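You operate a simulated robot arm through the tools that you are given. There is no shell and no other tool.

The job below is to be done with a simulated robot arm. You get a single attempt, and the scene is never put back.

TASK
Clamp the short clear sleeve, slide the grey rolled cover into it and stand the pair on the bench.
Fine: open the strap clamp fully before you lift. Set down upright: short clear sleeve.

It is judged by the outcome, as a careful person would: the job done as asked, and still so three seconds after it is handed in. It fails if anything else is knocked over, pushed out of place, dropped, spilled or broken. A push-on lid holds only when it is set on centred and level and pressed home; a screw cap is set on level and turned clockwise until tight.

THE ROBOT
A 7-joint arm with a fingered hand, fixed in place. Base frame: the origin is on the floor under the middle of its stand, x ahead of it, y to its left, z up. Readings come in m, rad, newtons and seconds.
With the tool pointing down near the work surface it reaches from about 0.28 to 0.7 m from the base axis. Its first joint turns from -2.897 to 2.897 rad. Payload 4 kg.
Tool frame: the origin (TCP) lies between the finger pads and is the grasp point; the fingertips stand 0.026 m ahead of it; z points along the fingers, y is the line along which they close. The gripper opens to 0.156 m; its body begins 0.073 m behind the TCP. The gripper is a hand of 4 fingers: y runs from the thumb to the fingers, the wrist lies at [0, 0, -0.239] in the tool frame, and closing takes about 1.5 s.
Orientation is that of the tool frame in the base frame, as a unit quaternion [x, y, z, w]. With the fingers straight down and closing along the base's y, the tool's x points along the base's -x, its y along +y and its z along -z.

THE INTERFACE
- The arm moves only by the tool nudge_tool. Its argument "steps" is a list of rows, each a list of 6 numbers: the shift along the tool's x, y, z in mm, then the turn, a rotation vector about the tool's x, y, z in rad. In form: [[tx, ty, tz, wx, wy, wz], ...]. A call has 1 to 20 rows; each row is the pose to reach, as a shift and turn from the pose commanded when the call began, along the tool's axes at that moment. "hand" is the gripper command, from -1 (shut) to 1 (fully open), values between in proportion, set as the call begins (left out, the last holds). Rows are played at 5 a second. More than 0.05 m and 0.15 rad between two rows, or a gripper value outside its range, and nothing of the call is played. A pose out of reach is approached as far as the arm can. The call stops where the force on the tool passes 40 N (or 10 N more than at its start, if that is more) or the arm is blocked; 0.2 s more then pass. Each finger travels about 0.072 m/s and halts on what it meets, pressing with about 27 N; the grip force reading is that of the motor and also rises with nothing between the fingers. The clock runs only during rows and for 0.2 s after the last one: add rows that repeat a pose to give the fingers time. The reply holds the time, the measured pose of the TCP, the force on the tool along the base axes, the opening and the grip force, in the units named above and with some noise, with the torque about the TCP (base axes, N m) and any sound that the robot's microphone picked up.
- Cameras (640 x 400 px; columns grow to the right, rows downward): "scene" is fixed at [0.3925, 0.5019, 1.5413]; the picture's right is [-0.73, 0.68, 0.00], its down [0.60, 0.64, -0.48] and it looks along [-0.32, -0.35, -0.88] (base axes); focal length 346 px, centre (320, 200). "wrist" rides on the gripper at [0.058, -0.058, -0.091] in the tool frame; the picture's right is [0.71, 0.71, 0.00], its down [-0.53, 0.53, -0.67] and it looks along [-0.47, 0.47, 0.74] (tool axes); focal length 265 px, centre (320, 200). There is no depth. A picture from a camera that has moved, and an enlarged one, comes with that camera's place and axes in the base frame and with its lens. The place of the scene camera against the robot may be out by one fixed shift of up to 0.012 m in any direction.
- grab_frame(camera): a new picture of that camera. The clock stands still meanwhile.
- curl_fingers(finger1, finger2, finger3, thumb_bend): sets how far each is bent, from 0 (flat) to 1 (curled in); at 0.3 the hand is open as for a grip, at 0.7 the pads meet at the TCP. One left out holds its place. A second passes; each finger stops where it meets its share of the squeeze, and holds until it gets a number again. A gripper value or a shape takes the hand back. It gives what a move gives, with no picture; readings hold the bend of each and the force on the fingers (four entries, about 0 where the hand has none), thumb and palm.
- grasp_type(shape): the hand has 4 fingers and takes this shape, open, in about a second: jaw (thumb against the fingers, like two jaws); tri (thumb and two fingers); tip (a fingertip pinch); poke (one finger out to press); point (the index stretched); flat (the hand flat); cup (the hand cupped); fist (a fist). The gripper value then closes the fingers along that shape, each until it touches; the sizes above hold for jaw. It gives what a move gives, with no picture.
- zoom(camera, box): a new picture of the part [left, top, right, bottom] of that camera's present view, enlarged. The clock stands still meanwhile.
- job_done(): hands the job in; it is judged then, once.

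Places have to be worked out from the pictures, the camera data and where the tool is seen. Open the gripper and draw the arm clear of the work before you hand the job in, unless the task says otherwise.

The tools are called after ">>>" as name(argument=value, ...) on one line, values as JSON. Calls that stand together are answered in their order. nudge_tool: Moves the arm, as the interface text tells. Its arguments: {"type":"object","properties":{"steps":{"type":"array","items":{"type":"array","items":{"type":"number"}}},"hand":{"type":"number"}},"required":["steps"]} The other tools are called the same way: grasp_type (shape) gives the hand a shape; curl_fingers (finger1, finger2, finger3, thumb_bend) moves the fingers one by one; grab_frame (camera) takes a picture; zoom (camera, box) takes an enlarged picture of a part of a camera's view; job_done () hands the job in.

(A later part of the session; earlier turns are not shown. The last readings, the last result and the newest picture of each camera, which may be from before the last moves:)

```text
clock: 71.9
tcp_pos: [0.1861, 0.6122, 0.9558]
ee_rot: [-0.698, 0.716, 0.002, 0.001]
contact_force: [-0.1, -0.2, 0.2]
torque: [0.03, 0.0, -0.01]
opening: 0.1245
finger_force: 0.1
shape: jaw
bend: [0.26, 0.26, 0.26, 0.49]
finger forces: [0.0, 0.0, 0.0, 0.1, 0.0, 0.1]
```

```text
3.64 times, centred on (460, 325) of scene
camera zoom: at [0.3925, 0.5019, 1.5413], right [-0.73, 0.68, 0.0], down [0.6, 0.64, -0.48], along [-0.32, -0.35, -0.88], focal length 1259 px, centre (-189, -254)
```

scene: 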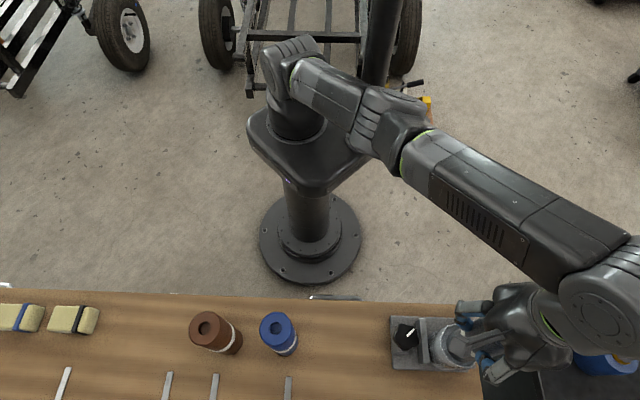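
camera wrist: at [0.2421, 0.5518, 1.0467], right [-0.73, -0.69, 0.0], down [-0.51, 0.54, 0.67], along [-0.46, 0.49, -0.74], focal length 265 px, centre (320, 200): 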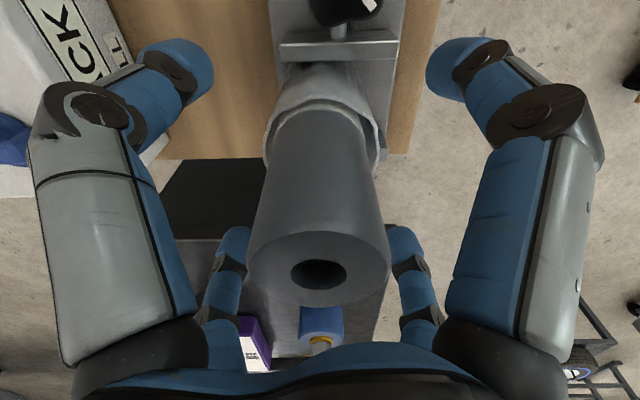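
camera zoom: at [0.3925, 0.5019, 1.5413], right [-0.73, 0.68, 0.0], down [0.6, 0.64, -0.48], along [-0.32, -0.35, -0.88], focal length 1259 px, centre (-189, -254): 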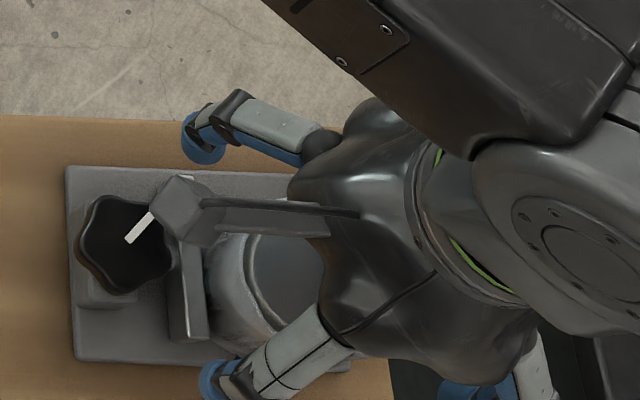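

The roll stands in the sleeve and the hand is open. I'll lift the open hand off, leaning slightly toward the robot to stay within reach, then draw inward.

>>> nudge_tool(steps=[[0, 0, -15, 0, 0, 0], [0, 0, -35, 0, -0.01, 0], [0, 0, -55, 0, -0.03, 0], [0, 0, -75, 0, -0.05, 0], [2, 0, -92, 0, -0.07, 0], [2, 0, -92, 0, -0.07, 0]], hand=1)

>>> grab_frame(camera="wrist")

>>> zoom(camera="scene", box=[330, 200, 640, 390])

```text
clock: 73.3
tcp_pos: [0.1845, 0.6105, 1.048]
ee_rot: [-0.697, 0.717, 0.026, 0.025]
contact_force: [0.8, 0.0, -0.1]
torque: [0.0, 0.01, -0.04]
opening: 0.156
finger_force: 0.1
shape: jaw
bend: [0.3, 0.3, 0.3, 0.3]
finger forces: [0.0, 0.0, 0.0, 0.0, 0.0, 0.0]
```

```text
taken
camera wrist: at [0.2412, 0.5447, 1.133], right [-0.73, -0.69, -0.05], down [-0.51, 0.49, 0.71], along [-0.46, 0.54, -0.71], focal length 265 px, centre (320, 200)
```

wrist: 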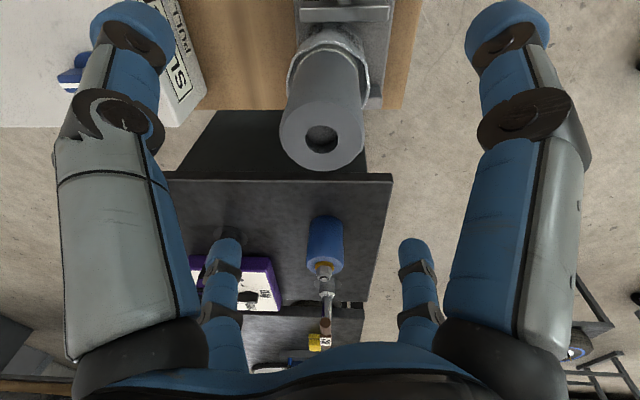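

```text
2.06 times, centred on (485, 295) of scene
camera zoom: at [0.3925, 0.5019, 1.5413], right [-0.73, 0.68, 0.0], down [0.6, 0.64, -0.48], along [-0.32, -0.35, -0.88], focal length 715 px, centre (-21, 4)
```

zoom: 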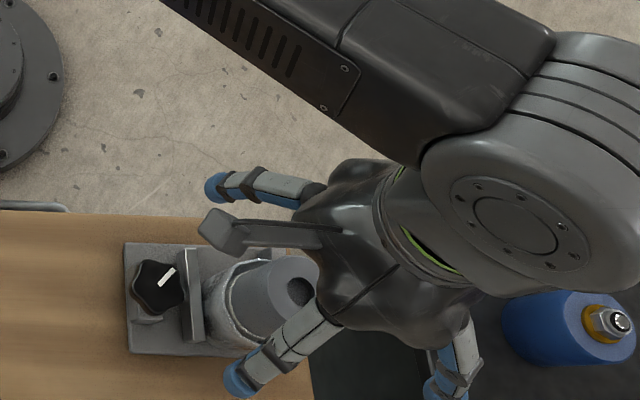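

The hand is clear and the roll stands in the clamped sleeve. I'll draw inward to free air near the knob and look at how the pair sits.

>>> nudge_tool(steps=[[20, -8, -8, 0, 0.02, 0], [45, -20, -16, 0, 0.04, 0], [70, -32, -22, 0, 0.06, 0], [95, -45, -25, 0, 0.07, 0], [95, -45, -25, 0, 0.07, 0]])

>>> zoom(camera="scene", box=[380, 270, 500, 380])

>>> grab_frame(camera="wrist")

```text
clock: 74.5
tcp_pos: [0.227, 0.513, 1.063]
ee_rot: [-0.698, 0.717, 0.002, 0.0]
contact_force: [-0.3, 0.0, 0.7]
torque: [0.01, 0.01, -0.01]
opening: 0.156
finger_force: 0.1
shape: jaw
bend: [0.3, 0.3, 0.3, 0.3]
finger forces: [0.0, 0.0, 0.0, 0.0, 0.0, 0.0]
```

```text
3.64 times, centred on (440, 325) of scene
camera zoom: at [0.3925, 0.5019, 1.5413], right [-0.73, 0.68, 0.0], down [0.6, 0.64, -0.48], along [-0.32, -0.35, -0.88], focal length 1259 px, centre (-116, -254)
```

zoom: 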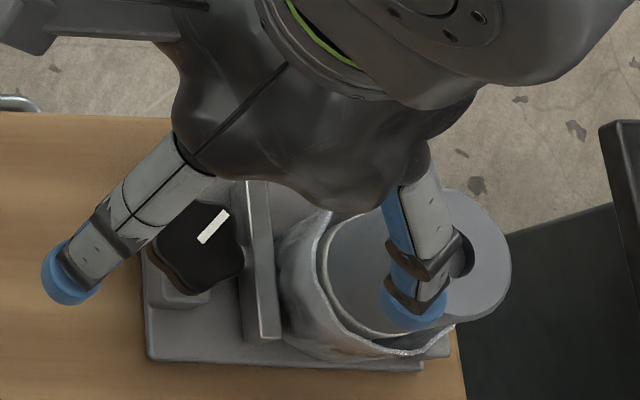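

```text
taken
camera wrist: at [0.2847, 0.4528, 1.1538], right [-0.73, -0.69, 0.0], down [-0.51, 0.54, 0.67], along [-0.46, 0.49, -0.74], focal length 265 px, centre (320, 200)
```

wrist: 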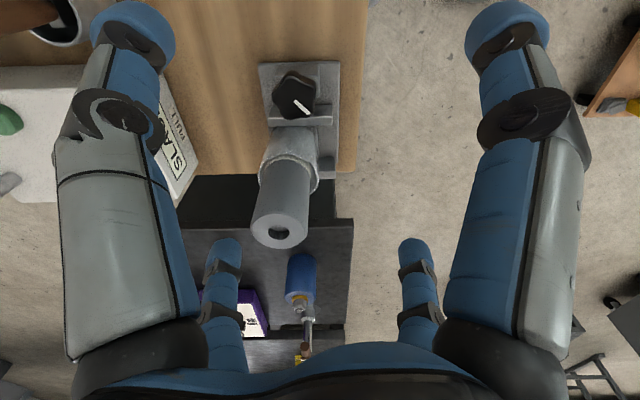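

Zooming on the pair to measure the roll top, rim and how upright it stands.

>>> zoom(camera="wrist", box=[230, 50, 390, 260])

>>> curl_fingers(finger1=1, finger2=0.45, finger3=0, thumb_bend=0.45)

>>> curl_fingers(finger1=1)

>>> grab_frame(camera="wrist")

```text
1.90 times, centred on (310, 155) of wrist
camera zoom: at [0.2847, 0.4528, 1.1538], right [-0.73, -0.69, 0.0], down [-0.51, 0.54, 0.67], along [-0.46, 0.49, -0.74], focal length 506 px, centre (339, 286)
```

zoom: 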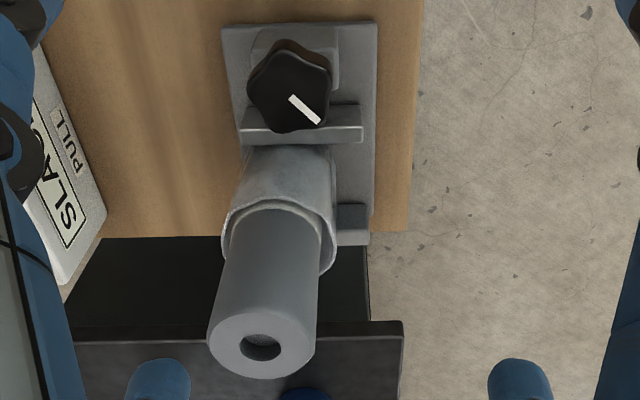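

```text
clock: 75.5
tcp_pos: [0.2273, 0.5138, 1.0645]
ee_rot: [-0.697, 0.717, 0.002, 0.001]
contact_force: [-0.7, 0.1, -0.1]
torque: [-0.01, 0.0, 0.0]
opening: 0.0701
finger_force: 0.0
shape: fingers
bend: [1.0, 0.45, 0.01, 0.45]
finger forces: [0.0, 0.1, 0.0, 0.1, 0.0, 0.0]
```

```text
clock: 76.5
tcp_pos: [0.228, 0.513, 1.0631]
ee_rot: [-0.697, 0.717, 0.002, 0.0]
contact_force: [-0.2, 0.0, -0.6]
torque: [0.02, -0.03, 0.0]
opening: 0.0705
finger_force: 0.2
shape: fingers
bend: [1.0, 0.45, 0.01, 0.45]
finger forces: [0.1, 0.0, 0.0, 0.0, 0.1, 0.1]
```

```text
taken
camera wrist: at [0.2846, 0.4531, 1.1538], right [-0.73, -0.69, 0.0], down [-0.51, 0.54, 0.67], along [-0.46, 0.49, -0.74], focal length 265 px, centre (320, 200)
```

wrist: 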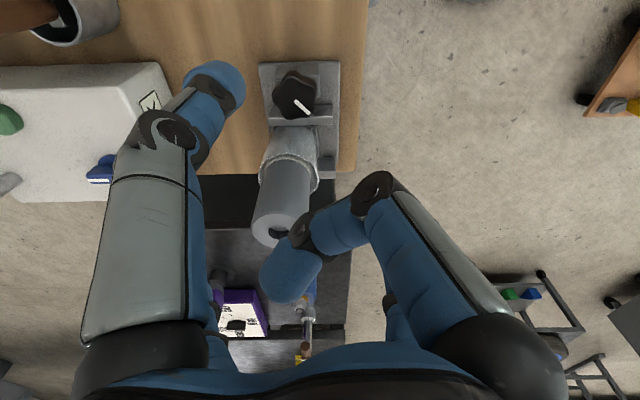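

Finger 1 is the near (+x) one and curls up neatly when alone, so finger 3 is on the sleeve side. I'll curl finger 3, flatten finger 1, and tilt the hand as before for the knob.

>>> curl_fingers(finger1=0, finger2=0.45, finger3=0.2, thumb_bend=0.45)

>>> curl_fingers(finger1=0, finger3=1)

>>> curl_fingers(finger1=0, finger3=1)

>>> nudge_tool(steps=[[0, 0, 0, 0, -0.13, 0], [0, 0, 0, 0, -0.26, 0], [0, 0, 0, 0, -0.39, 0], [0, 0, 0, 0, -0.5236, 0], [0, 0, 0, 0, -0.5236, 0]])

>>> grab_frame(camera="wrist")

>>> zoom(camera="scene", box=[330, 200, 540, 390])

```text
clock: 77.5
tcp_pos: [0.2282, 0.5133, 1.0637]
ee_rot: [-0.697, 0.717, 0.002, 0.001]
contact_force: [0.6, -0.1, -0.3]
torque: [0.02, 0.01, -0.05]
opening: 0.116
finger_force: 0.1
shape: fingers
bend: [0.01, 0.45, 0.2, 0.45]
finger forces: [0.0, 0.0, 0.0, 0.1, 0.1, 0.1]
```

```text
clock: 78.5
tcp_pos: [0.2282, 0.5129, 1.0636]
ee_rot: [-0.697, 0.717, 0.002, -0.001]
contact_force: [0.0, -0.2, 0.3]
torque: [0.01, 0.0, 0.03]
opening: 0.116
finger_force: 0.1
shape: fingers
bend: [0.01, 0.45, 1.0, 0.45]
finger forces: [0.1, 0.1, 0.1, 0.1, 0.1, 0.0]
```

```text
clock: 79.5
tcp_pos: [0.2288, 0.5138, 1.0634]
ee_rot: [-0.697, 0.717, 0.002, 0.0]
contact_force: [0.5, -0.3, -0.2]
torque: [-0.04, -0.02, -0.01]
opening: 0.1159
finger_force: 0.0
shape: fingers
bend: [0.01, 0.45, 1.0, 0.45]
finger forces: [0.0, 0.0, 0.0, 0.0, 0.1, 0.0]
```

```text
clock: 80.7
tcp_pos: [0.228, 0.5128, 1.0637]
ee_rot: [-0.673, 0.692, 0.182, 0.187]
contact_force: [0.7, 0.9, 0.6]
torque: [0.01, -0.01, 0.03]
opening: 0.116
finger_force: 0.0
shape: fingers
bend: [0.0, 0.45, 1.0, 0.45]
finger forces: [0.1, 0.1, 0.0, 0.0, 0.1, 0.1]
```

```text
taken
camera wrist: at [0.2829, 0.4148, 1.1134], right [-0.72, -0.59, -0.36], down [-0.52, 0.13, 0.84], along [-0.45, 0.8, -0.4], focal length 265 px, centre (320, 200)
```

wrist: 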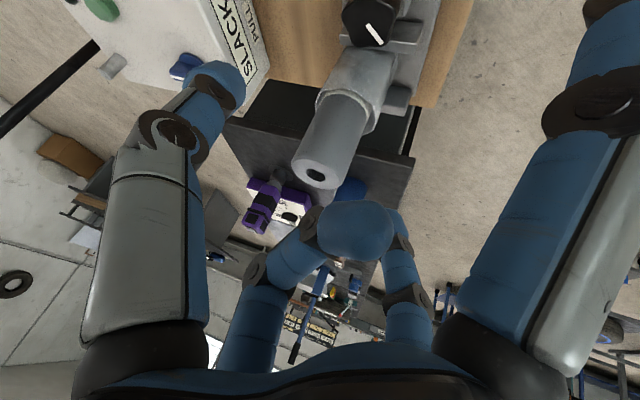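

```text
2.11 times, centred on (435, 295) of scene
camera zoom: at [0.3925, 0.5019, 1.5413], right [-0.73, 0.68, 0.0], down [0.6, 0.64, -0.48], along [-0.32, -0.35, -0.88], focal length 729 px, centre (78, 0)
```

zoom: 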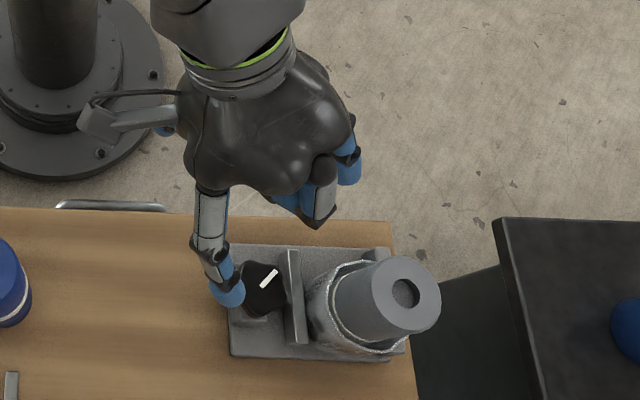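

The pair stands well in the clamp and my hand is ready. Moving over the knob and down to just above it.

>>> nudge_tool(steps=[[-15, -0.3, 8.5, 0, 0, 0], [-29, -0.5, 17, 0, 0, 0], [-10, -0.5, 49, 0, 0, 0], [8, -0.5, 81, 0, 0, 0], [27, -0.5, 113, 0, 0, 0], [46, -0.5, 145.7, 0, 0, 0], [46, -0.5, 145.7, 0, 0, 0]])

>>> grab_frame(camera="wrist")

>>> zoom(camera="scene", box=[370, 260, 510, 380])

```text
clock: 82.3
tcp_pos: [0.2275, 0.5466, 0.9157]
ee_rot: [-0.673, 0.693, 0.181, 0.186]
contact_force: [-0.4, 0.2, -0.3]
torque: [0.02, -0.01, 0.0]
opening: 0.1162
finger_force: 0.2
shape: fingers
bend: [0.0, 0.45, 1.0, 0.45]
finger forces: [0.0, 0.1, 0.0, 0.0, 0.0, 0.0]
```

```text
taken
camera wrist: at [0.2841, 0.4486, 0.9652], right [-0.72, -0.59, -0.35], down [-0.52, 0.13, 0.84], along [-0.45, 0.8, -0.4], focal length 265 px, centre (320, 200)
```

wrist: 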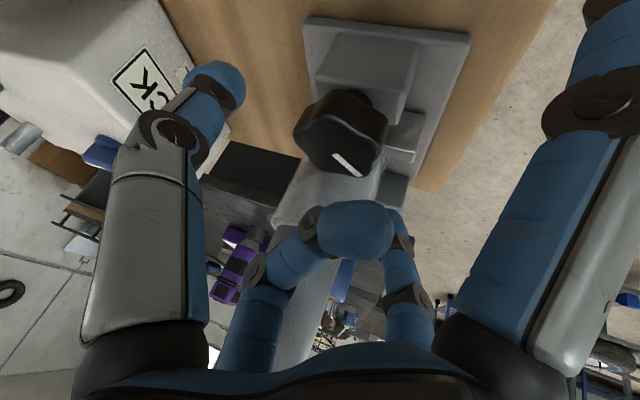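

```text
3.33 times, centred on (440, 320) of scene
camera zoom: at [0.3925, 0.5019, 1.5413], right [-0.73, 0.68, 0.0], down [0.6, 0.64, -0.48], along [-0.32, -0.35, -0.88], focal length 1154 px, centre (-80, -200)
```

zoom: 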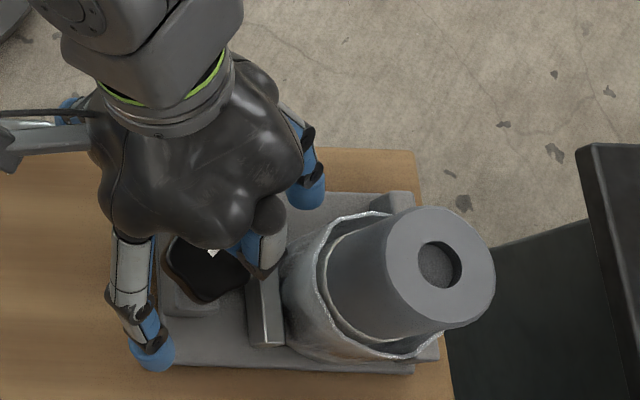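

The knob is right beneath, slightly off to one side in the image; zooming for its exact centre.

>>> zoom(camera="wrist", box=[280, 70, 420, 200])

```text
3.08 times, centred on (350, 135) of wrist
camera zoom: at [0.2841, 0.4486, 0.9652], right [-0.72, -0.59, -0.35], down [-0.52, 0.13, 0.84], along [-0.45, 0.8, -0.4], focal length 817 px, centre (228, 400)
```

zoom: 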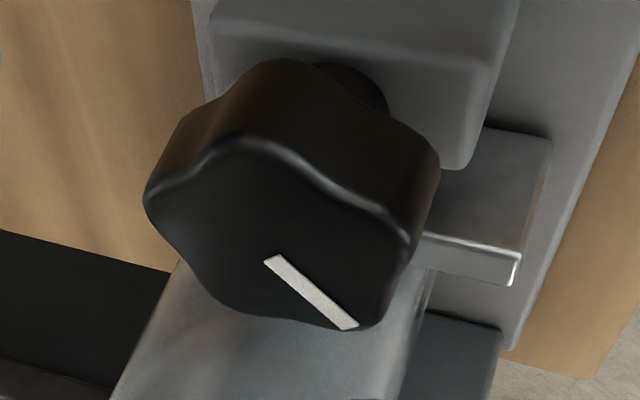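

Knob centre is about (0.231, 0.546); my TCP is within 2 mm. Lowering onto it to z≈0.889 and then closing the pinch.

>>> nudge_tool(steps=[[5, -1, 8, 0, 0, 0], [10, -1.5, 16, 0, 0, 0], [13.5, -2, 23.1, 0, 0, 0], [13.5, -2, 23.1, 0, 0, 0]])

>>> curl_fingers(finger2=0.8, thumb_bend=0.67)

>>> grab_frame(camera="wrist")

>>> zoom(camera="scene", box=[370, 260, 510, 380])

```text
clock: 83.3
tcp_pos: [0.2309, 0.5453, 0.8892]
ee_rot: [-0.673, 0.693, 0.182, 0.186]
contact_force: [-0.7, 0.7, -0.2]
torque: [0.01, -0.02, 0.01]
opening: 0.116
finger_force: 0.0
shape: fingers
bend: [0.0, 0.45, 1.0, 0.45]
finger forces: [0.0, 0.0, 0.1, 0.0, 0.0, 0.1]
```

```text
clock: 84.3
tcp_pos: [0.2303, 0.5465, 0.8881]
ee_rot: [-0.673, 0.693, 0.183, 0.186]
contact_force: [2.3, 2.3, -2.2]
torque: [0.02, -0.06, 0.02]
opening: 0.1053
finger_force: 8.4
shape: fingers
bend: [0.0, 0.62, 1.0, 0.62]
finger forces: [0.0, 7.5, 0.1, 0.0, 9.2, 0.0]
```

```text
taken
camera wrist: at [0.2863, 0.4485, 0.9375], right [-0.72, -0.59, -0.35], down [-0.52, 0.13, 0.84], along [-0.45, 0.8, -0.4], focal length 265 px, centre (320, 200)
```

wrist: 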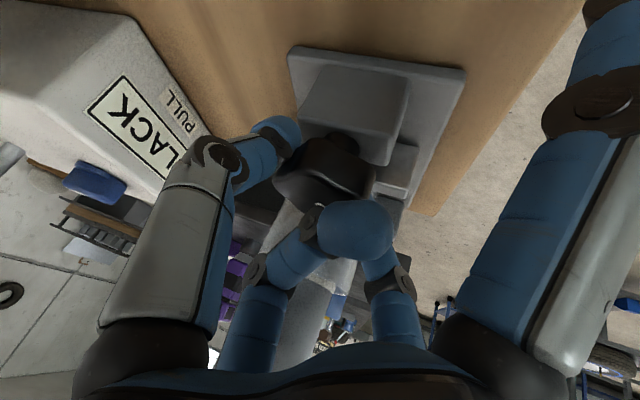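

```text
3.33 times, centred on (440, 320) of scene
camera zoom: at [0.3925, 0.5019, 1.5413], right [-0.73, 0.68, 0.0], down [0.6, 0.64, -0.48], along [-0.32, -0.35, -0.88], focal length 1154 px, centre (-80, -200)
```

zoom: 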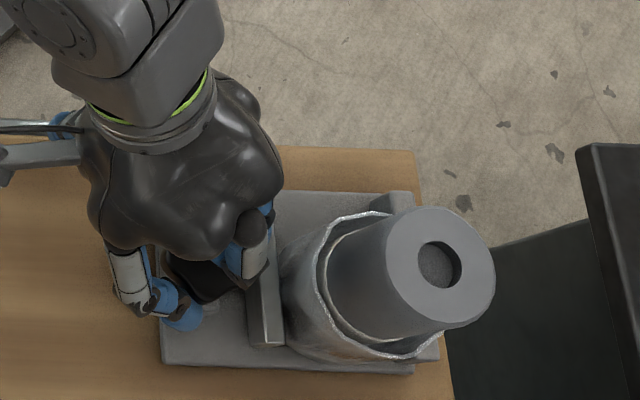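

Balanced pinch (8–9 N each). Turning counter-clockwise to loosen, first 20°.

>>> nudge_tool(steps=[[0, 0, 0, -0.06, 0, -0.1037], [0, 0, 0, -0.121, 0, -0.2073], [0, 0, 0, -0.176, 0, -0.3024], [0, 0, 0, -0.176, 0, -0.3024]])

>>> zoom(camera="scene", box=[370, 260, 510, 380])

>>> grab_frame(camera="wrist")

```text
clock: 85.3
tcp_pos: [0.2296, 0.5447, 0.8902]
ee_rot: [0.784, -0.564, -0.212, -0.152]
contact_force: [2.0, 8.6, -10.6]
torque: [0.07, -0.12, -0.04]
opening: 0.1056
finger_force: 9.9
shape: fingers
bend: [0.0, 0.63, 1.0, 0.61]
finger forces: [0.0, 9.1, 0.0, 0.0, 10.6, 0.0]
```

```text
3.33 times, centred on (440, 320) of scene
camera zoom: at [0.3925, 0.5019, 1.5413], right [-0.73, 0.68, 0.0], down [0.6, 0.64, -0.48], along [-0.32, -0.35, -0.88], focal length 1154 px, centre (-80, -200)
```

zoom: 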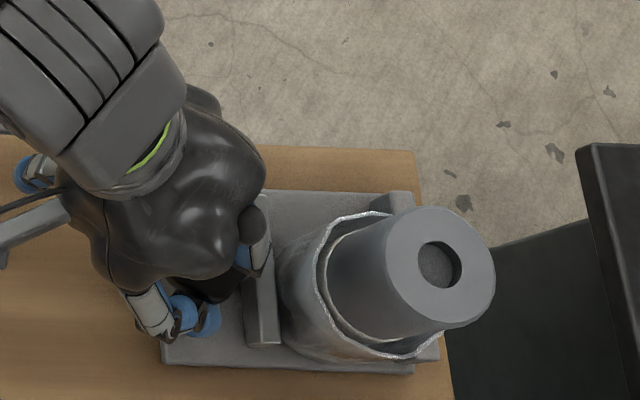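

```text
taken
camera wrist: at [0.3155, 0.4725, 0.9385], right [-0.48, -0.8, -0.35], down [-0.54, -0.05, 0.84], along [-0.7, 0.59, -0.4], focal length 265 px, centre (320, 200)
```

wrist: 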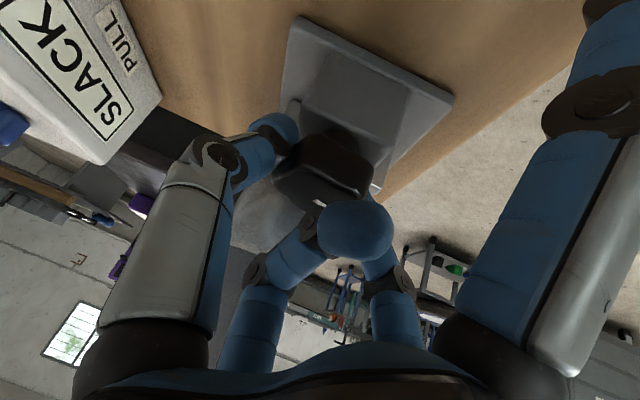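

Continuing counter-clockwise another 45°.

>>> nudge_tool(steps=[[0, 0, 0, -0.06, 0, -0.1037], [0, 0, 0, -0.121, 0, -0.2073], [0, 0, 0, -0.181, 0, -0.311], [0, 0, 0, -0.242, 0, -0.4147], [0, 0, 0, -0.302, 0, -0.5184], [0, 0, 0, -0.363, 0, -0.622], [0, 0, 0, -0.393, 0, -0.674], [0, 0, 0, -0.393, 0, -0.674]])

>>> zoom(camera="scene", box=[370, 260, 510, 380])

>>> grab_frame(camera="wrist")

```text
clock: 87.1
tcp_pos: [0.2291, 0.5451, 0.892]
ee_rot: [0.939, -0.224, -0.254, -0.061]
contact_force: [-2.5, 7.2, -5.9]
torque: [0.1, -0.04, -0.13]
opening: 0.1055
finger_force: 7.4
shape: fingers
bend: [0.0, 0.64, 1.0, 0.62]
finger forces: [0.1, 7.0, 0.0, 0.1, 8.5, 0.0]
```

```text
3.33 times, centred on (440, 320) of scene
camera zoom: at [0.3925, 0.5019, 1.5413], right [-0.73, 0.68, 0.0], down [0.6, 0.64, -0.48], along [-0.32, -0.35, -0.88], focal length 1154 px, centre (-80, -200)
```

zoom: 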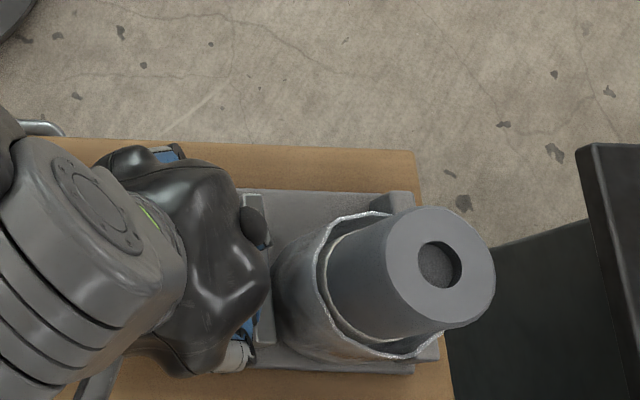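

```text
taken
camera wrist: at [0.3422, 0.5538, 0.94], right [0.23, -0.91, -0.36], down [-0.34, -0.42, 0.84], along [-0.91, -0.07, -0.4], focal length 265 px, centre (320, 200)
```

wrist: 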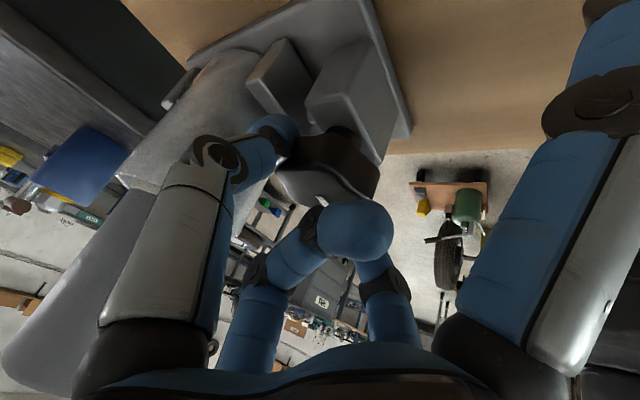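

The jaw has backed off about 6 mm. To open it fully I'll regrip: release, swing back clockwise, and take another stroke.

>>> curl_fingers(finger2=0.48, thumb_bend=0.5)

>>> nudge_tool(steps=[[0, 0, 0, 0.065, 0, 0.1115], [0, 0, 0, 0.13, 0, 0.223], [0, 0, 0, 0.195, 0, 0.3345], [0, 0, 0, 0.26, 0, 0.446], [0, 0, 0, 0.325, 0, 0.5575], [0, 0, 0, 0.39, 0, 0.669], [0, 0, 0, 0.455, 0, 0.7805], [0, 0, 0, 0.52, 0, 0.892], [0, 0, 0, 0.56, 0, 0.96], [0, 0, 0, 0.56, 0, 0.96]])

>>> zoom(camera="scene", box=[370, 260, 510, 380])

>>> grab_frame(camera="wrist")

```text
clock: 88.1
tcp_pos: [0.2314, 0.5448, 0.8917]
ee_rot: [0.939, -0.224, -0.254, -0.06]
contact_force: [-0.3, 0.5, -0.1]
torque: [0.03, -0.01, -0.01]
opening: 0.112
finger_force: 0.0
shape: fingers
bend: [0.0, 0.48, 1.0, 0.5]
finger forces: [0.0, 0.0, 0.0, 0.0, 0.0, 0.0]
```

```text
clock: 90.3
tcp_pos: [0.2301, 0.5457, 0.8897]
ee_rot: [-0.679, 0.686, 0.184, 0.184]
contact_force: [-0.4, 0.0, 0.3]
torque: [-0.01, 0.0, -0.01]
opening: 0.1121
finger_force: 0.1
shape: fingers
bend: [0.0, 0.48, 1.0, 0.5]
finger forces: [0.0, 0.0, 0.0, 0.0, 0.0, 0.0]
```

```text
3.33 times, centred on (440, 320) of scene
camera zoom: at [0.3925, 0.5019, 1.5413], right [-0.73, 0.68, 0.0], down [0.6, 0.64, -0.48], along [-0.32, -0.35, -0.88], focal length 1154 px, centre (-80, -200)
```

zoom: 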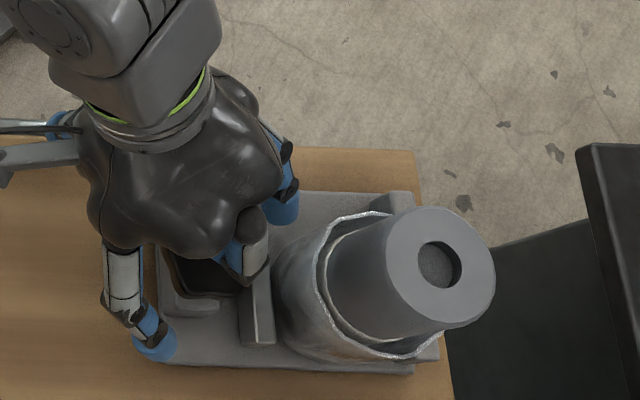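

```text
taken
camera wrist: at [0.2876, 0.4486, 0.9395], right [-0.71, -0.6, -0.36], down [-0.52, 0.12, 0.84], along [-0.46, 0.79, -0.4], focal length 265 px, centre (320, 200)
```

wrist: 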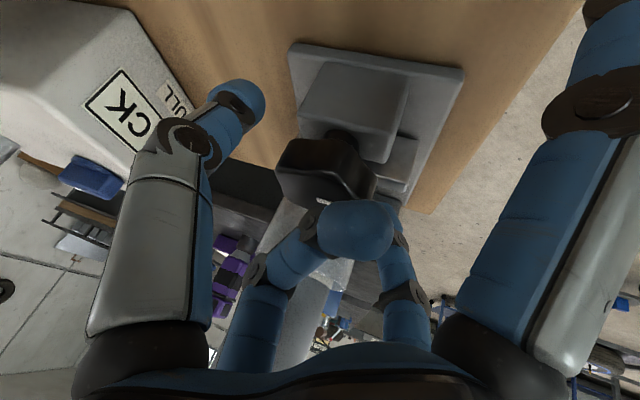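

Regripping the knob and turning counter-clockwise again.

>>> curl_fingers(finger2=0.8, thumb_bend=0.67)

>>> nudge_tool(steps=[[0, 0, 0, -0.06, 0, -0.1037], [0, 0, 0, -0.121, 0, -0.2073], [0, 0, 0, -0.181, 0, -0.311], [0, 0, 0, -0.242, 0, -0.4147], [0, 0, 0, -0.302, 0, -0.5184], [0, 0, 0, -0.302, 0, -0.5184]])

>>> zoom(camera="scene", box=[370, 260, 510, 380])

>>> grab_frame(camera="wrist")

```text
clock: 91.3
tcp_pos: [0.2305, 0.5449, 0.8907]
ee_rot: [-0.679, 0.686, 0.184, 0.185]
contact_force: [3.4, 4.2, -2.2]
torque: [0.02, -0.14, -0.02]
opening: 0.1052
finger_force: 8.0
shape: fingers
bend: [0.0, 0.62, 1.0, 0.62]
finger forces: [0.1, 7.2, 0.0, 0.0, 9.5, 0.0]
```

```text
clock: 92.7
tcp_pos: [0.2308, 0.5466, 0.8901]
ee_rot: [0.852, -0.454, -0.23, -0.123]
contact_force: [0.6, 9.2, -1.6]
torque: [0.14, -0.05, -0.2]
opening: 0.1051
finger_force: 7.9
shape: fingers
bend: [0.0, 0.64, 1.0, 0.62]
finger forces: [0.0, 7.7, 0.0, 0.0, 8.3, 0.0]
```

```text
3.33 times, centred on (440, 320) of scene
camera zoom: at [0.3925, 0.5019, 1.5413], right [-0.73, 0.68, 0.0], down [0.6, 0.64, -0.48], along [-0.32, -0.35, -0.88], focal length 1154 px, centre (-80, -200)
```

zoom: 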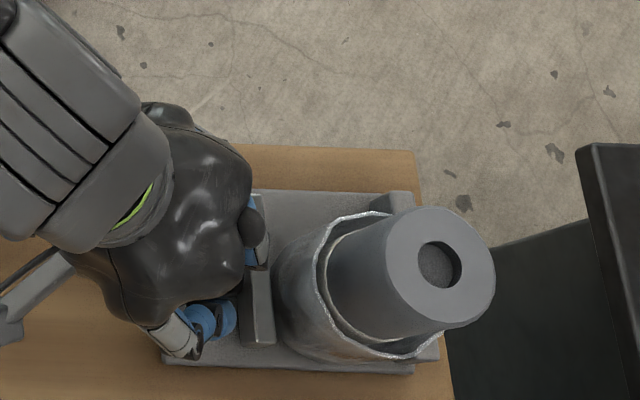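

```text
taken
camera wrist: at [0.3328, 0.4983, 0.9388], right [-0.25, -0.9, -0.36], down [-0.5, -0.2, 0.84], along [-0.83, 0.39, -0.4], focal length 265 px, centre (320, 200)
```

wrist: 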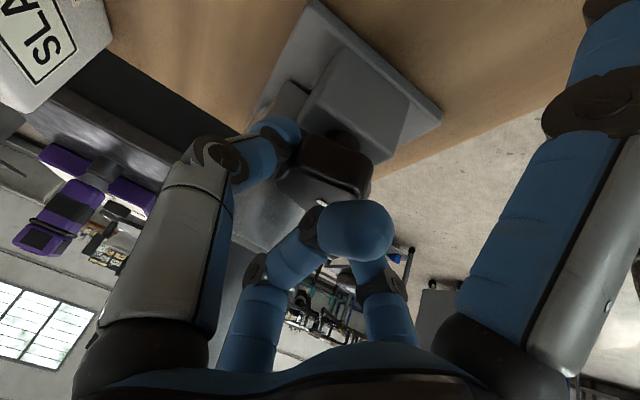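

The jaw seems back at its original open position. I'll turn a bit further to feel for the stop, then release and check the marker.

>>> nudge_tool(steps=[[0, 0, 0, -0.06, 0, -0.1037], [0, 0, 0, -0.121, 0, -0.2073], [0, 0, 0, -0.181, 0, -0.311], [0, 0, 0, -0.242, 0, -0.4147], [0, 0, 0, -0.242, 0, -0.4147]])

>>> curl_fingers(finger2=0.48, thumb_bend=0.5)

>>> nudge_tool(steps=[[-12, 0, -21, 0, 0, 0], [-27, 0, -46, 0, 0, 0], [-42, 0, -72, 0, 0, 0], [-57, 0, -98, 0, 0, 0], [-57, 0, -98, 0, 0, 0]])

>>> zoom(camera="scene", box=[370, 260, 510, 380])

>>> grab_frame(camera="wrist")

```text
clock: 93.9
tcp_pos: [0.2292, 0.5461, 0.8891]
ee_rot: [0.935, -0.238, -0.254, -0.065]
contact_force: [-7.9, 14.5, -4.5]
torque: [0.22, 0.03, -0.23]
opening: 0.105
finger_force: 9.9
shape: fingers
bend: [0.0, 0.67, 1.0, 0.62]
finger forces: [0.0, 11.1, 0.0, 0.1, 8.1, 0.0]
```

```text
clock: 94.9
tcp_pos: [0.2298, 0.5453, 0.8887]
ee_rot: [0.935, -0.239, -0.254, -0.064]
contact_force: [0.3, 0.6, 0.0]
torque: [0.01, 0.0, 0.03]
opening: 0.1122
finger_force: 0.2
shape: fingers
bend: [0.0, 0.48, 1.0, 0.5]
finger forces: [0.0, 0.0, 0.0, 0.0, 0.0, 0.0]
```

```text
clock: 96.1
tcp_pos: [0.2317, 0.5466, 1.006]
ee_rot: [0.935, -0.24, -0.253, -0.065]
contact_force: [-0.4, 0.5, -0.3]
torque: [0.0, -0.02, -0.02]
opening: 0.112
finger_force: 0.1
shape: fingers
bend: [0.0, 0.48, 1.0, 0.5]
finger forces: [0.0, 0.0, 0.0, 0.1, 0.1, 0.0]
```

```text
3.33 times, centred on (440, 320) of scene
camera zoom: at [0.3925, 0.5019, 1.5413], right [-0.73, 0.68, 0.0], down [0.6, 0.64, -0.48], along [-0.32, -0.35, -0.88], focal length 1154 px, centre (-80, -200)
```

zoom: 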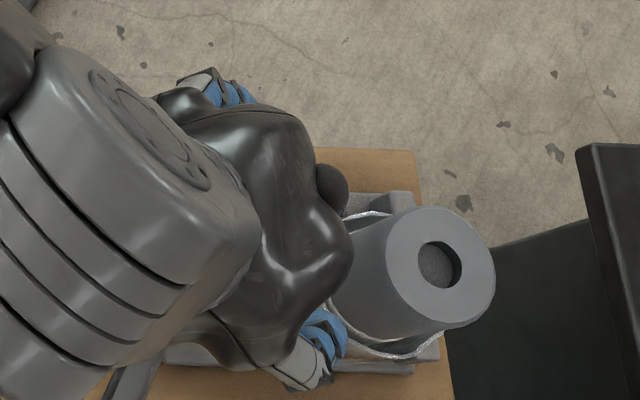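

```text
taken
camera wrist: at [0.3439, 0.5523, 1.0544], right [0.2, -0.91, -0.36], down [-0.36, -0.4, 0.84], along [-0.91, -0.04, -0.4], focal length 265 px, centre (320, 200)
```

wrist: 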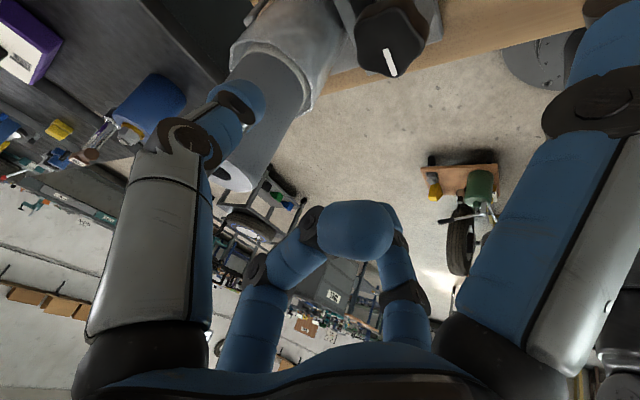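

Zooming on the knob to read the marker angle.

>>> zoom(camera="wrist", box=[320, 0, 460, 100])

```text
4.00 times, centred on (390, 50) of wrist
camera zoom: at [0.3439, 0.5523, 1.0544], right [0.2, -0.91, -0.36], down [-0.36, -0.4, 0.84], along [-0.91, -0.04, -0.4], focal length 1062 px, centre (40, 800)
```

zoom: 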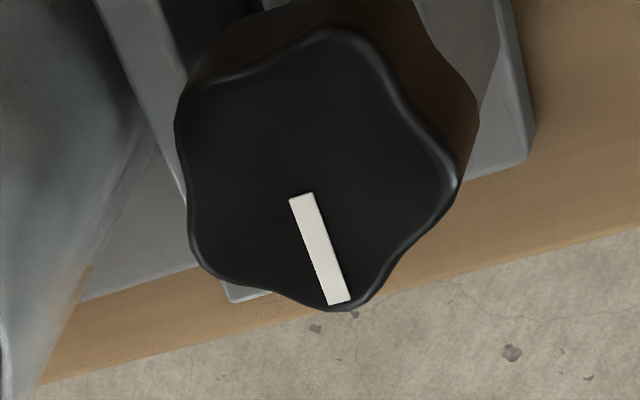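

The marker reads about 223°, essentially its original position (227°), and the jaw is back at its original place, with the last stroke mostly slipping, as at a stop. I'll take one more firmer counter-clockwise stroke to be sure it's fully against the open stop.

>>> nudge_tool(steps=[[0, 0, 0, 0.065, 0, 0.1115], [0, 0, 0, 0.13, 0, 0.223], [0, 0, 0, 0.195, 0, 0.3345], [0, 0, 0, 0.26, 0, 0.446], [0, 0, 0, 0.325, 0, 0.5575], [0, 0, 0, 0.39, 0, 0.669], [0, 0, 0, 0.43, 0, 0.738], [0, 0, 0, 0.43, 0, 0.738]])

>>> zoom(camera="scene", box=[370, 260, 510, 380])

```text
clock: 97.9
tcp_pos: [0.2314, 0.5462, 1.0043]
ee_rot: [0.752, -0.605, -0.203, -0.163]
contact_force: [-0.2, 0.0, -0.1]
torque: [0.03, 0.05, -0.02]
opening: 0.1122
finger_force: 0.0
shape: fingers
bend: [0.0, 0.48, 1.0, 0.5]
finger forces: [0.0, 0.1, 0.1, 0.1, 0.0, 0.0]
```

```text
3.33 times, centred on (440, 320) of scene
camera zoom: at [0.3925, 0.5019, 1.5413], right [-0.73, 0.68, 0.0], down [0.6, 0.64, -0.48], along [-0.32, -0.35, -0.88], focal length 1154 px, centre (-80, -200)
```

zoom: 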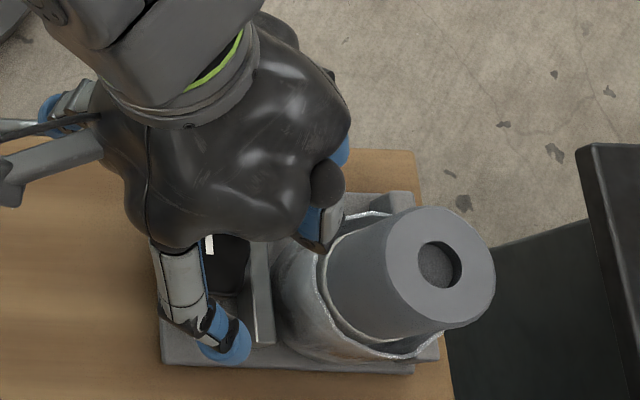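

Lowering onto the knob again and gripping a little more firmly.

>>> nudge_tool(steps=[[15, 0, 25.7, 0, 0, 0], [30, 0, 51.5, 0, 0, 0], [45, 0, 77, 0, 0, 0], [57, 0, 98, 0, 0, 0], [57, 0, 98, 0, 0, 0]])

>>> curl_fingers(finger2=0.85, thumb_bend=0.7)

>>> nudge_tool(steps=[[0, 0, 0, -0.04, 0, -0.0691], [0, 0, 0, -0.081, 0, -0.1382], [0, 0, 0, -0.121, 0, -0.2073], [0, 0, 0, -0.161, 0, -0.2765], [0, 0, 0, -0.202, 0, -0.3456], [0, 0, 0, -0.202, 0, -0.3456]])

>>> zoom(camera="scene", box=[370, 260, 510, 380])

>>> zoom(camera="wrist", box=[230, 80, 430, 260])

```text
clock: 99.1
tcp_pos: [0.2287, 0.5439, 0.8913]
ee_rot: [0.753, -0.604, -0.204, -0.163]
contact_force: [0.9, 0.4, -0.2]
torque: [-0.04, 0.0, -0.02]
opening: 0.1121
finger_force: 0.0
shape: fingers
bend: [0.0, 0.48, 1.0, 0.5]
finger forces: [0.0, 0.0, 0.0, 0.0, 0.0, 0.1]
```

```text
clock: 100.1
tcp_pos: [0.2288, 0.5445, 0.8904]
ee_rot: [0.752, -0.605, -0.202, -0.163]
contact_force: [7.9, 6.0, -2.4]
torque: [0.13, -0.18, 0.0]
opening: 0.1058
finger_force: 11.7
shape: fingers
bend: [0.0, 0.62, 1.0, 0.61]
finger forces: [0.1, 6.9, 0.0, 0.0, 16.5, 0.1]
```

```text
clock: 101.5
tcp_pos: [0.2302, 0.546, 0.8908]
ee_rot: [0.857, -0.443, -0.232, -0.12]
contact_force: [5.4, 6.6, -7.5]
torque: [0.05, -0.15, -0.26]
opening: 0.1057
finger_force: 9.6
shape: fingers
bend: [0.0, 0.64, 1.0, 0.62]
finger forces: [0.0, 7.6, 0.0, 0.1, 11.8, 0.0]
```

```text
3.33 times, centred on (440, 320) of scene
camera zoom: at [0.3925, 0.5019, 1.5413], right [-0.73, 0.68, 0.0], down [0.6, 0.64, -0.48], along [-0.32, -0.35, -0.88], focal length 1154 px, centre (-80, -200)
```

zoom: 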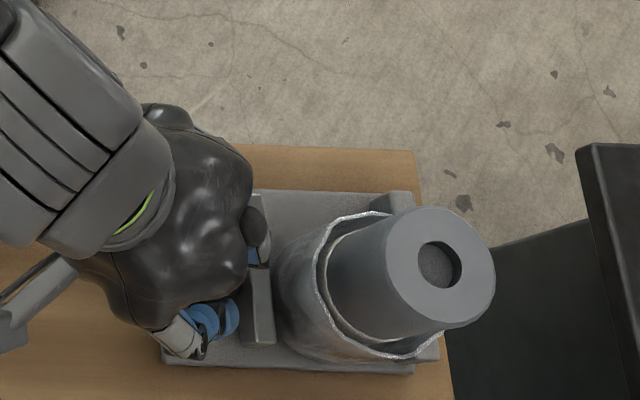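

```text
2.22 times, centred on (330, 170) of wrist
camera zoom: at [0.3332, 0.5013, 0.9391], right [-0.22, -0.91, -0.35], down [-0.5, -0.21, 0.84], along [-0.84, 0.36, -0.4], focal length 590 px, centre (298, 267)
```

zoom: 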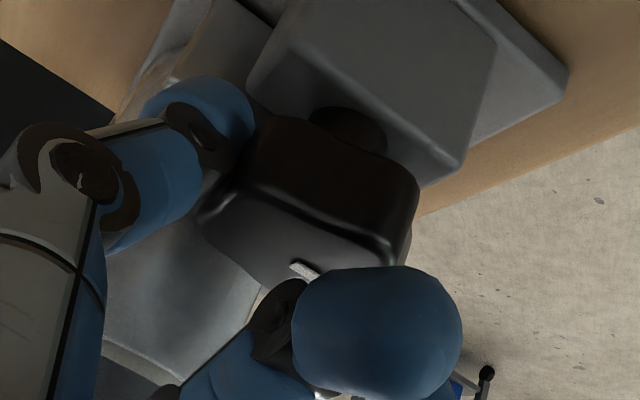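

The marker stays at about 228° with the pinch slipping at 0.26 N·m: the clamp is fully open at its stop. Releasing and rising clear.

>>> curl_fingers(finger2=0.48, thumb_bend=0.5)

>>> nudge_tool(steps=[[-15, 0, -25.7, 0, 0, 0], [-32, 0, -55, 0, 0, 0], [-50, 0, -86, 0, 0, 0], [-70, 0, -120, 0, 0, 0], [-85, 0, -146, 0, 0, 0], [-85, 0, -146, 0, 0, 0]])

>>> zoom(camera="wrist", box=[220, 0, 440, 120])

```text
clock: 102.5
tcp_pos: [0.2299, 0.546, 0.8909]
ee_rot: [0.857, -0.444, -0.233, -0.12]
contact_force: [0.4, -0.4, 0.2]
torque: [0.03, -0.02, -0.01]
opening: 0.1119
finger_force: 0.0
shape: fingers
bend: [0.0, 0.48, 1.0, 0.5]
finger forces: [0.0, 0.0, 0.1, 0.1, 0.0, 0.0]
```

```text
clock: 103.9
tcp_pos: [0.2285, 0.5454, 1.0569]
ee_rot: [0.858, -0.443, -0.233, -0.119]
contact_force: [0.5, -0.5, -0.7]
torque: [-0.01, -0.01, 0.01]
opening: 0.1123
finger_force: 0.1
shape: fingers
bend: [0.0, 0.48, 1.0, 0.5]
finger forces: [0.0, 0.0, 0.0, 0.0, 0.0, 0.0]
```

```text
2.91 times, centred on (330, 60) of wrist
camera zoom: at [0.332, 0.5, 1.107], right [-0.22, -0.91, -0.35], down [-0.5, -0.21, 0.84], along [-0.84, 0.36, -0.4], focal length 772 px, centre (291, 607)
```

zoom: 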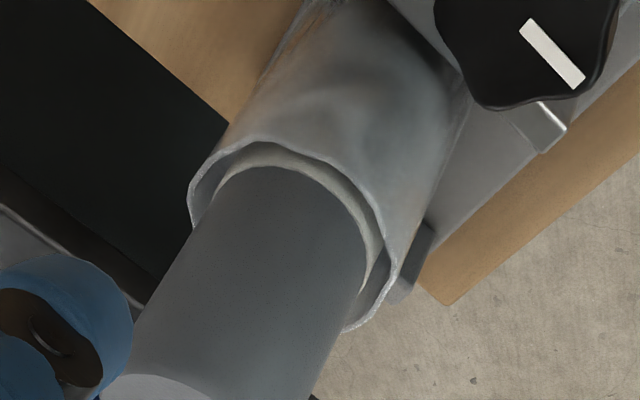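

Now levelling the hand and returning to the open jaw shape.

>>> nudge_tool(steps=[[0, 0, -5, 0, 0.13, 0], [0, 0, -8, 0, 0.26, 0], [0, 0, -10, 0, 0.39, 0], [0, 0, -10, 0, 0.5236, 0], [0, 0, -10, 0, 0.5236, 0]])

>>> grasp_type(shape="jaw")

>>> grab_frame(camera="wrist")

>>> grab_frame(camera="scene")

```text
clock: 105.1
tcp_pos: [0.2328, 0.5414, 1.0667]
ee_rot: [0.889, -0.459, -0.003, 0.0]
contact_force: [0.1, -0.1, 0.3]
torque: [-0.01, 0.01, 0.01]
opening: 0.112
finger_force: 0.0
shape: fingers
bend: [0.0, 0.48, 1.0, 0.5]
finger forces: [0.0, 0.1, 0.1, 0.1, 0.1, 0.0]
```

```text
clock: 106.0
tcp_pos: [0.232, 0.5407, 1.0678]
ee_rot: [0.888, -0.46, -0.002, 0.0]
contact_force: [-0.2, 1.0, 0.4]
torque: [-0.02, 0.01, 0.0]
opening: 0.1556
finger_force: 0.0
shape: jaw
bend: [0.3, 0.3, 0.3, 0.3]
finger forces: [0.1, 0.0, 0.0, 0.1, 0.0, 0.1]
```

```text
taken
camera wrist: at [0.3144, 0.5265, 1.1574], right [-0.17, -0.99, 0.0], down [-0.73, 0.12, 0.67], along [-0.66, 0.11, -0.74], focal length 265 px, centre (320, 200)
```

wrist: 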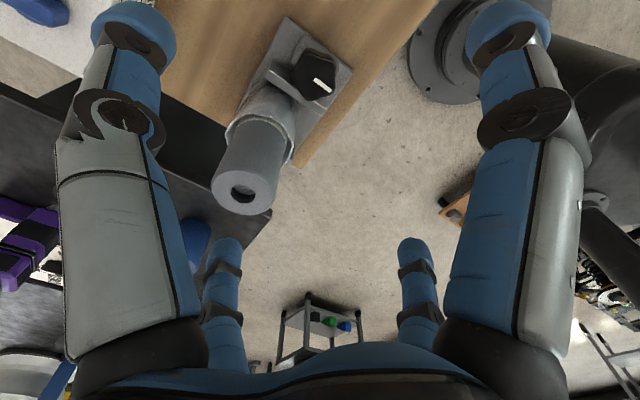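

```text
taken
```

scene: 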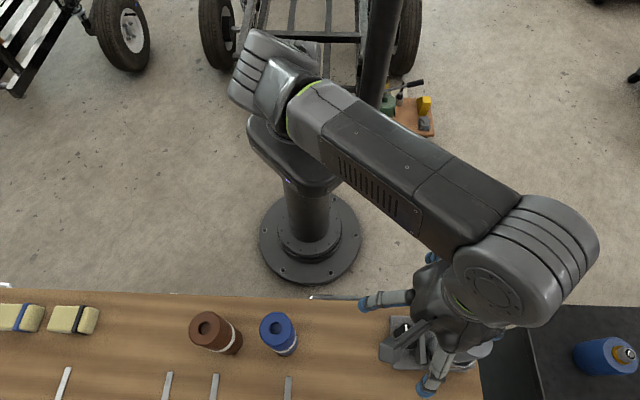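

Zooming in to locate the pair's sleeve and roll top from this view.

>>> zoom(camera="wrist", box=[190, 70, 350, 220])

```text
2.67 times, centred on (270, 145) of wrist
camera zoom: at [0.3144, 0.5265, 1.1574], right [-0.17, -0.99, 0.0], down [-0.73, 0.12, 0.67], along [-0.66, 0.11, -0.74], focal length 708 px, centre (453, 347)
```

zoom: 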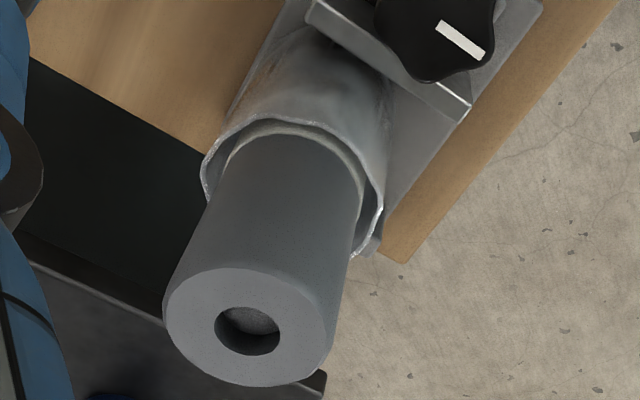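

The sleeve is centred at about (0.183, 0.6145) with the roll's top at (0.186, 0.612). I'll turn the hand so its digits come down at 45° to the jaws, moving partway over.

>>> nudge_tool(steps=[[-3.5, 1.7, 2, 0, 0, 0.12], [-7, 3.4, 5, 0, 0, 0.24], [-10.5, 5.1, 8, 0, 0, 0.36], [-14, 6.8, 10, 0, 0, 0.48], [-17.4, 8.5, 12, 0, 0, 0.597], [-17.4, 8.5, 12, 0, 0, 0.597]])

```text
clock: 107.4
tcp_pos: [0.2171, 0.5508, 1.0561]
ee_rot: [0.714, -0.701, -0.003, 0.001]
contact_force: [0.0, -0.7, -0.7]
torque: [-0.01, 0.02, 0.0]
opening: 0.1558
finger_force: 0.1
shape: jaw
bend: [0.3, 0.3, 0.3, 0.3]
finger forces: [0.0, 0.1, 0.0, 0.1, 0.0, 0.0]
```

Now moving over the pair with a slight lean toward the robot for reach, digits still above the roll's top.

>>> nudge_tool(steps=[[-16, 8, 2, 0, -0.015, 0], [-32, 16, 4, 0, -0.03, 0], [-48, 24, 6, 0, -0.05, 0], [-63.8, 32, 8, 0, -0.065, 0], [-63.8, 32, 8, 0, -0.065, 0]])

>>> grab_frame(camera="wrist")

>>> zoom(camera="wrist", box=[240, 20, 400, 190])

```text
clock: 108.6
tcp_pos: [0.183, 0.6152, 1.0491]
ee_rot: [0.714, -0.7, -0.026, -0.022]
contact_force: [0.3, -0.2, 0.0]
torque: [-0.03, 0.02, 0.0]
opening: 0.1559
finger_force: 0.1
shape: jaw
bend: [0.3, 0.3, 0.3, 0.3]
finger forces: [0.0, 0.0, 0.1, 0.0, 0.0, 0.0]
```

```text
taken
camera wrist: at [0.243, 0.552, 1.1349], right [-0.69, -0.72, -0.05], down [-0.53, 0.47, 0.7], along [-0.49, 0.51, -0.71], focal length 265 px, centre (320, 200)
```

wrist: 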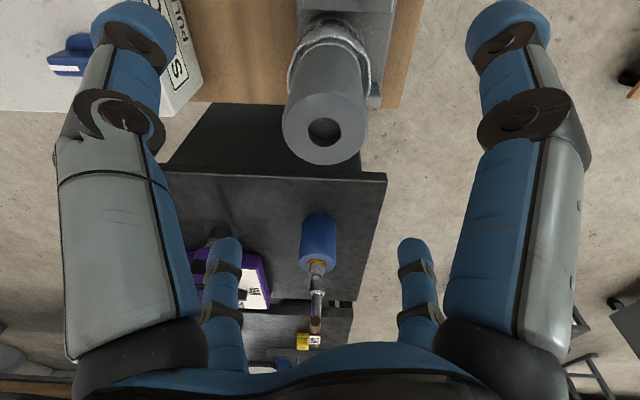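

```text
2.35 times, centred on (320, 105) of wrist
camera zoom: at [0.243, 0.552, 1.1349], right [-0.69, -0.72, -0.05], down [-0.53, 0.47, 0.7], along [-0.49, 0.51, -0.71], focal length 624 px, centre (320, 424)
```

zoom: 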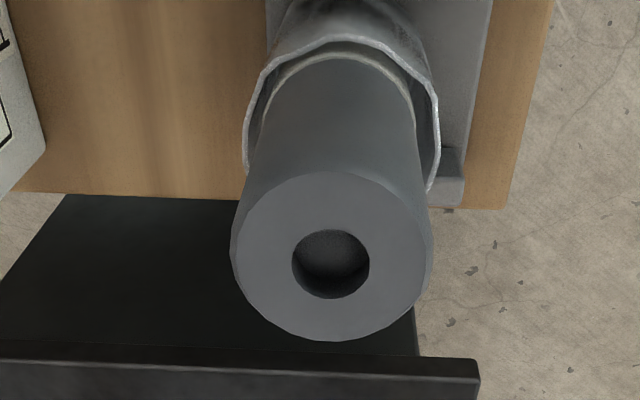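

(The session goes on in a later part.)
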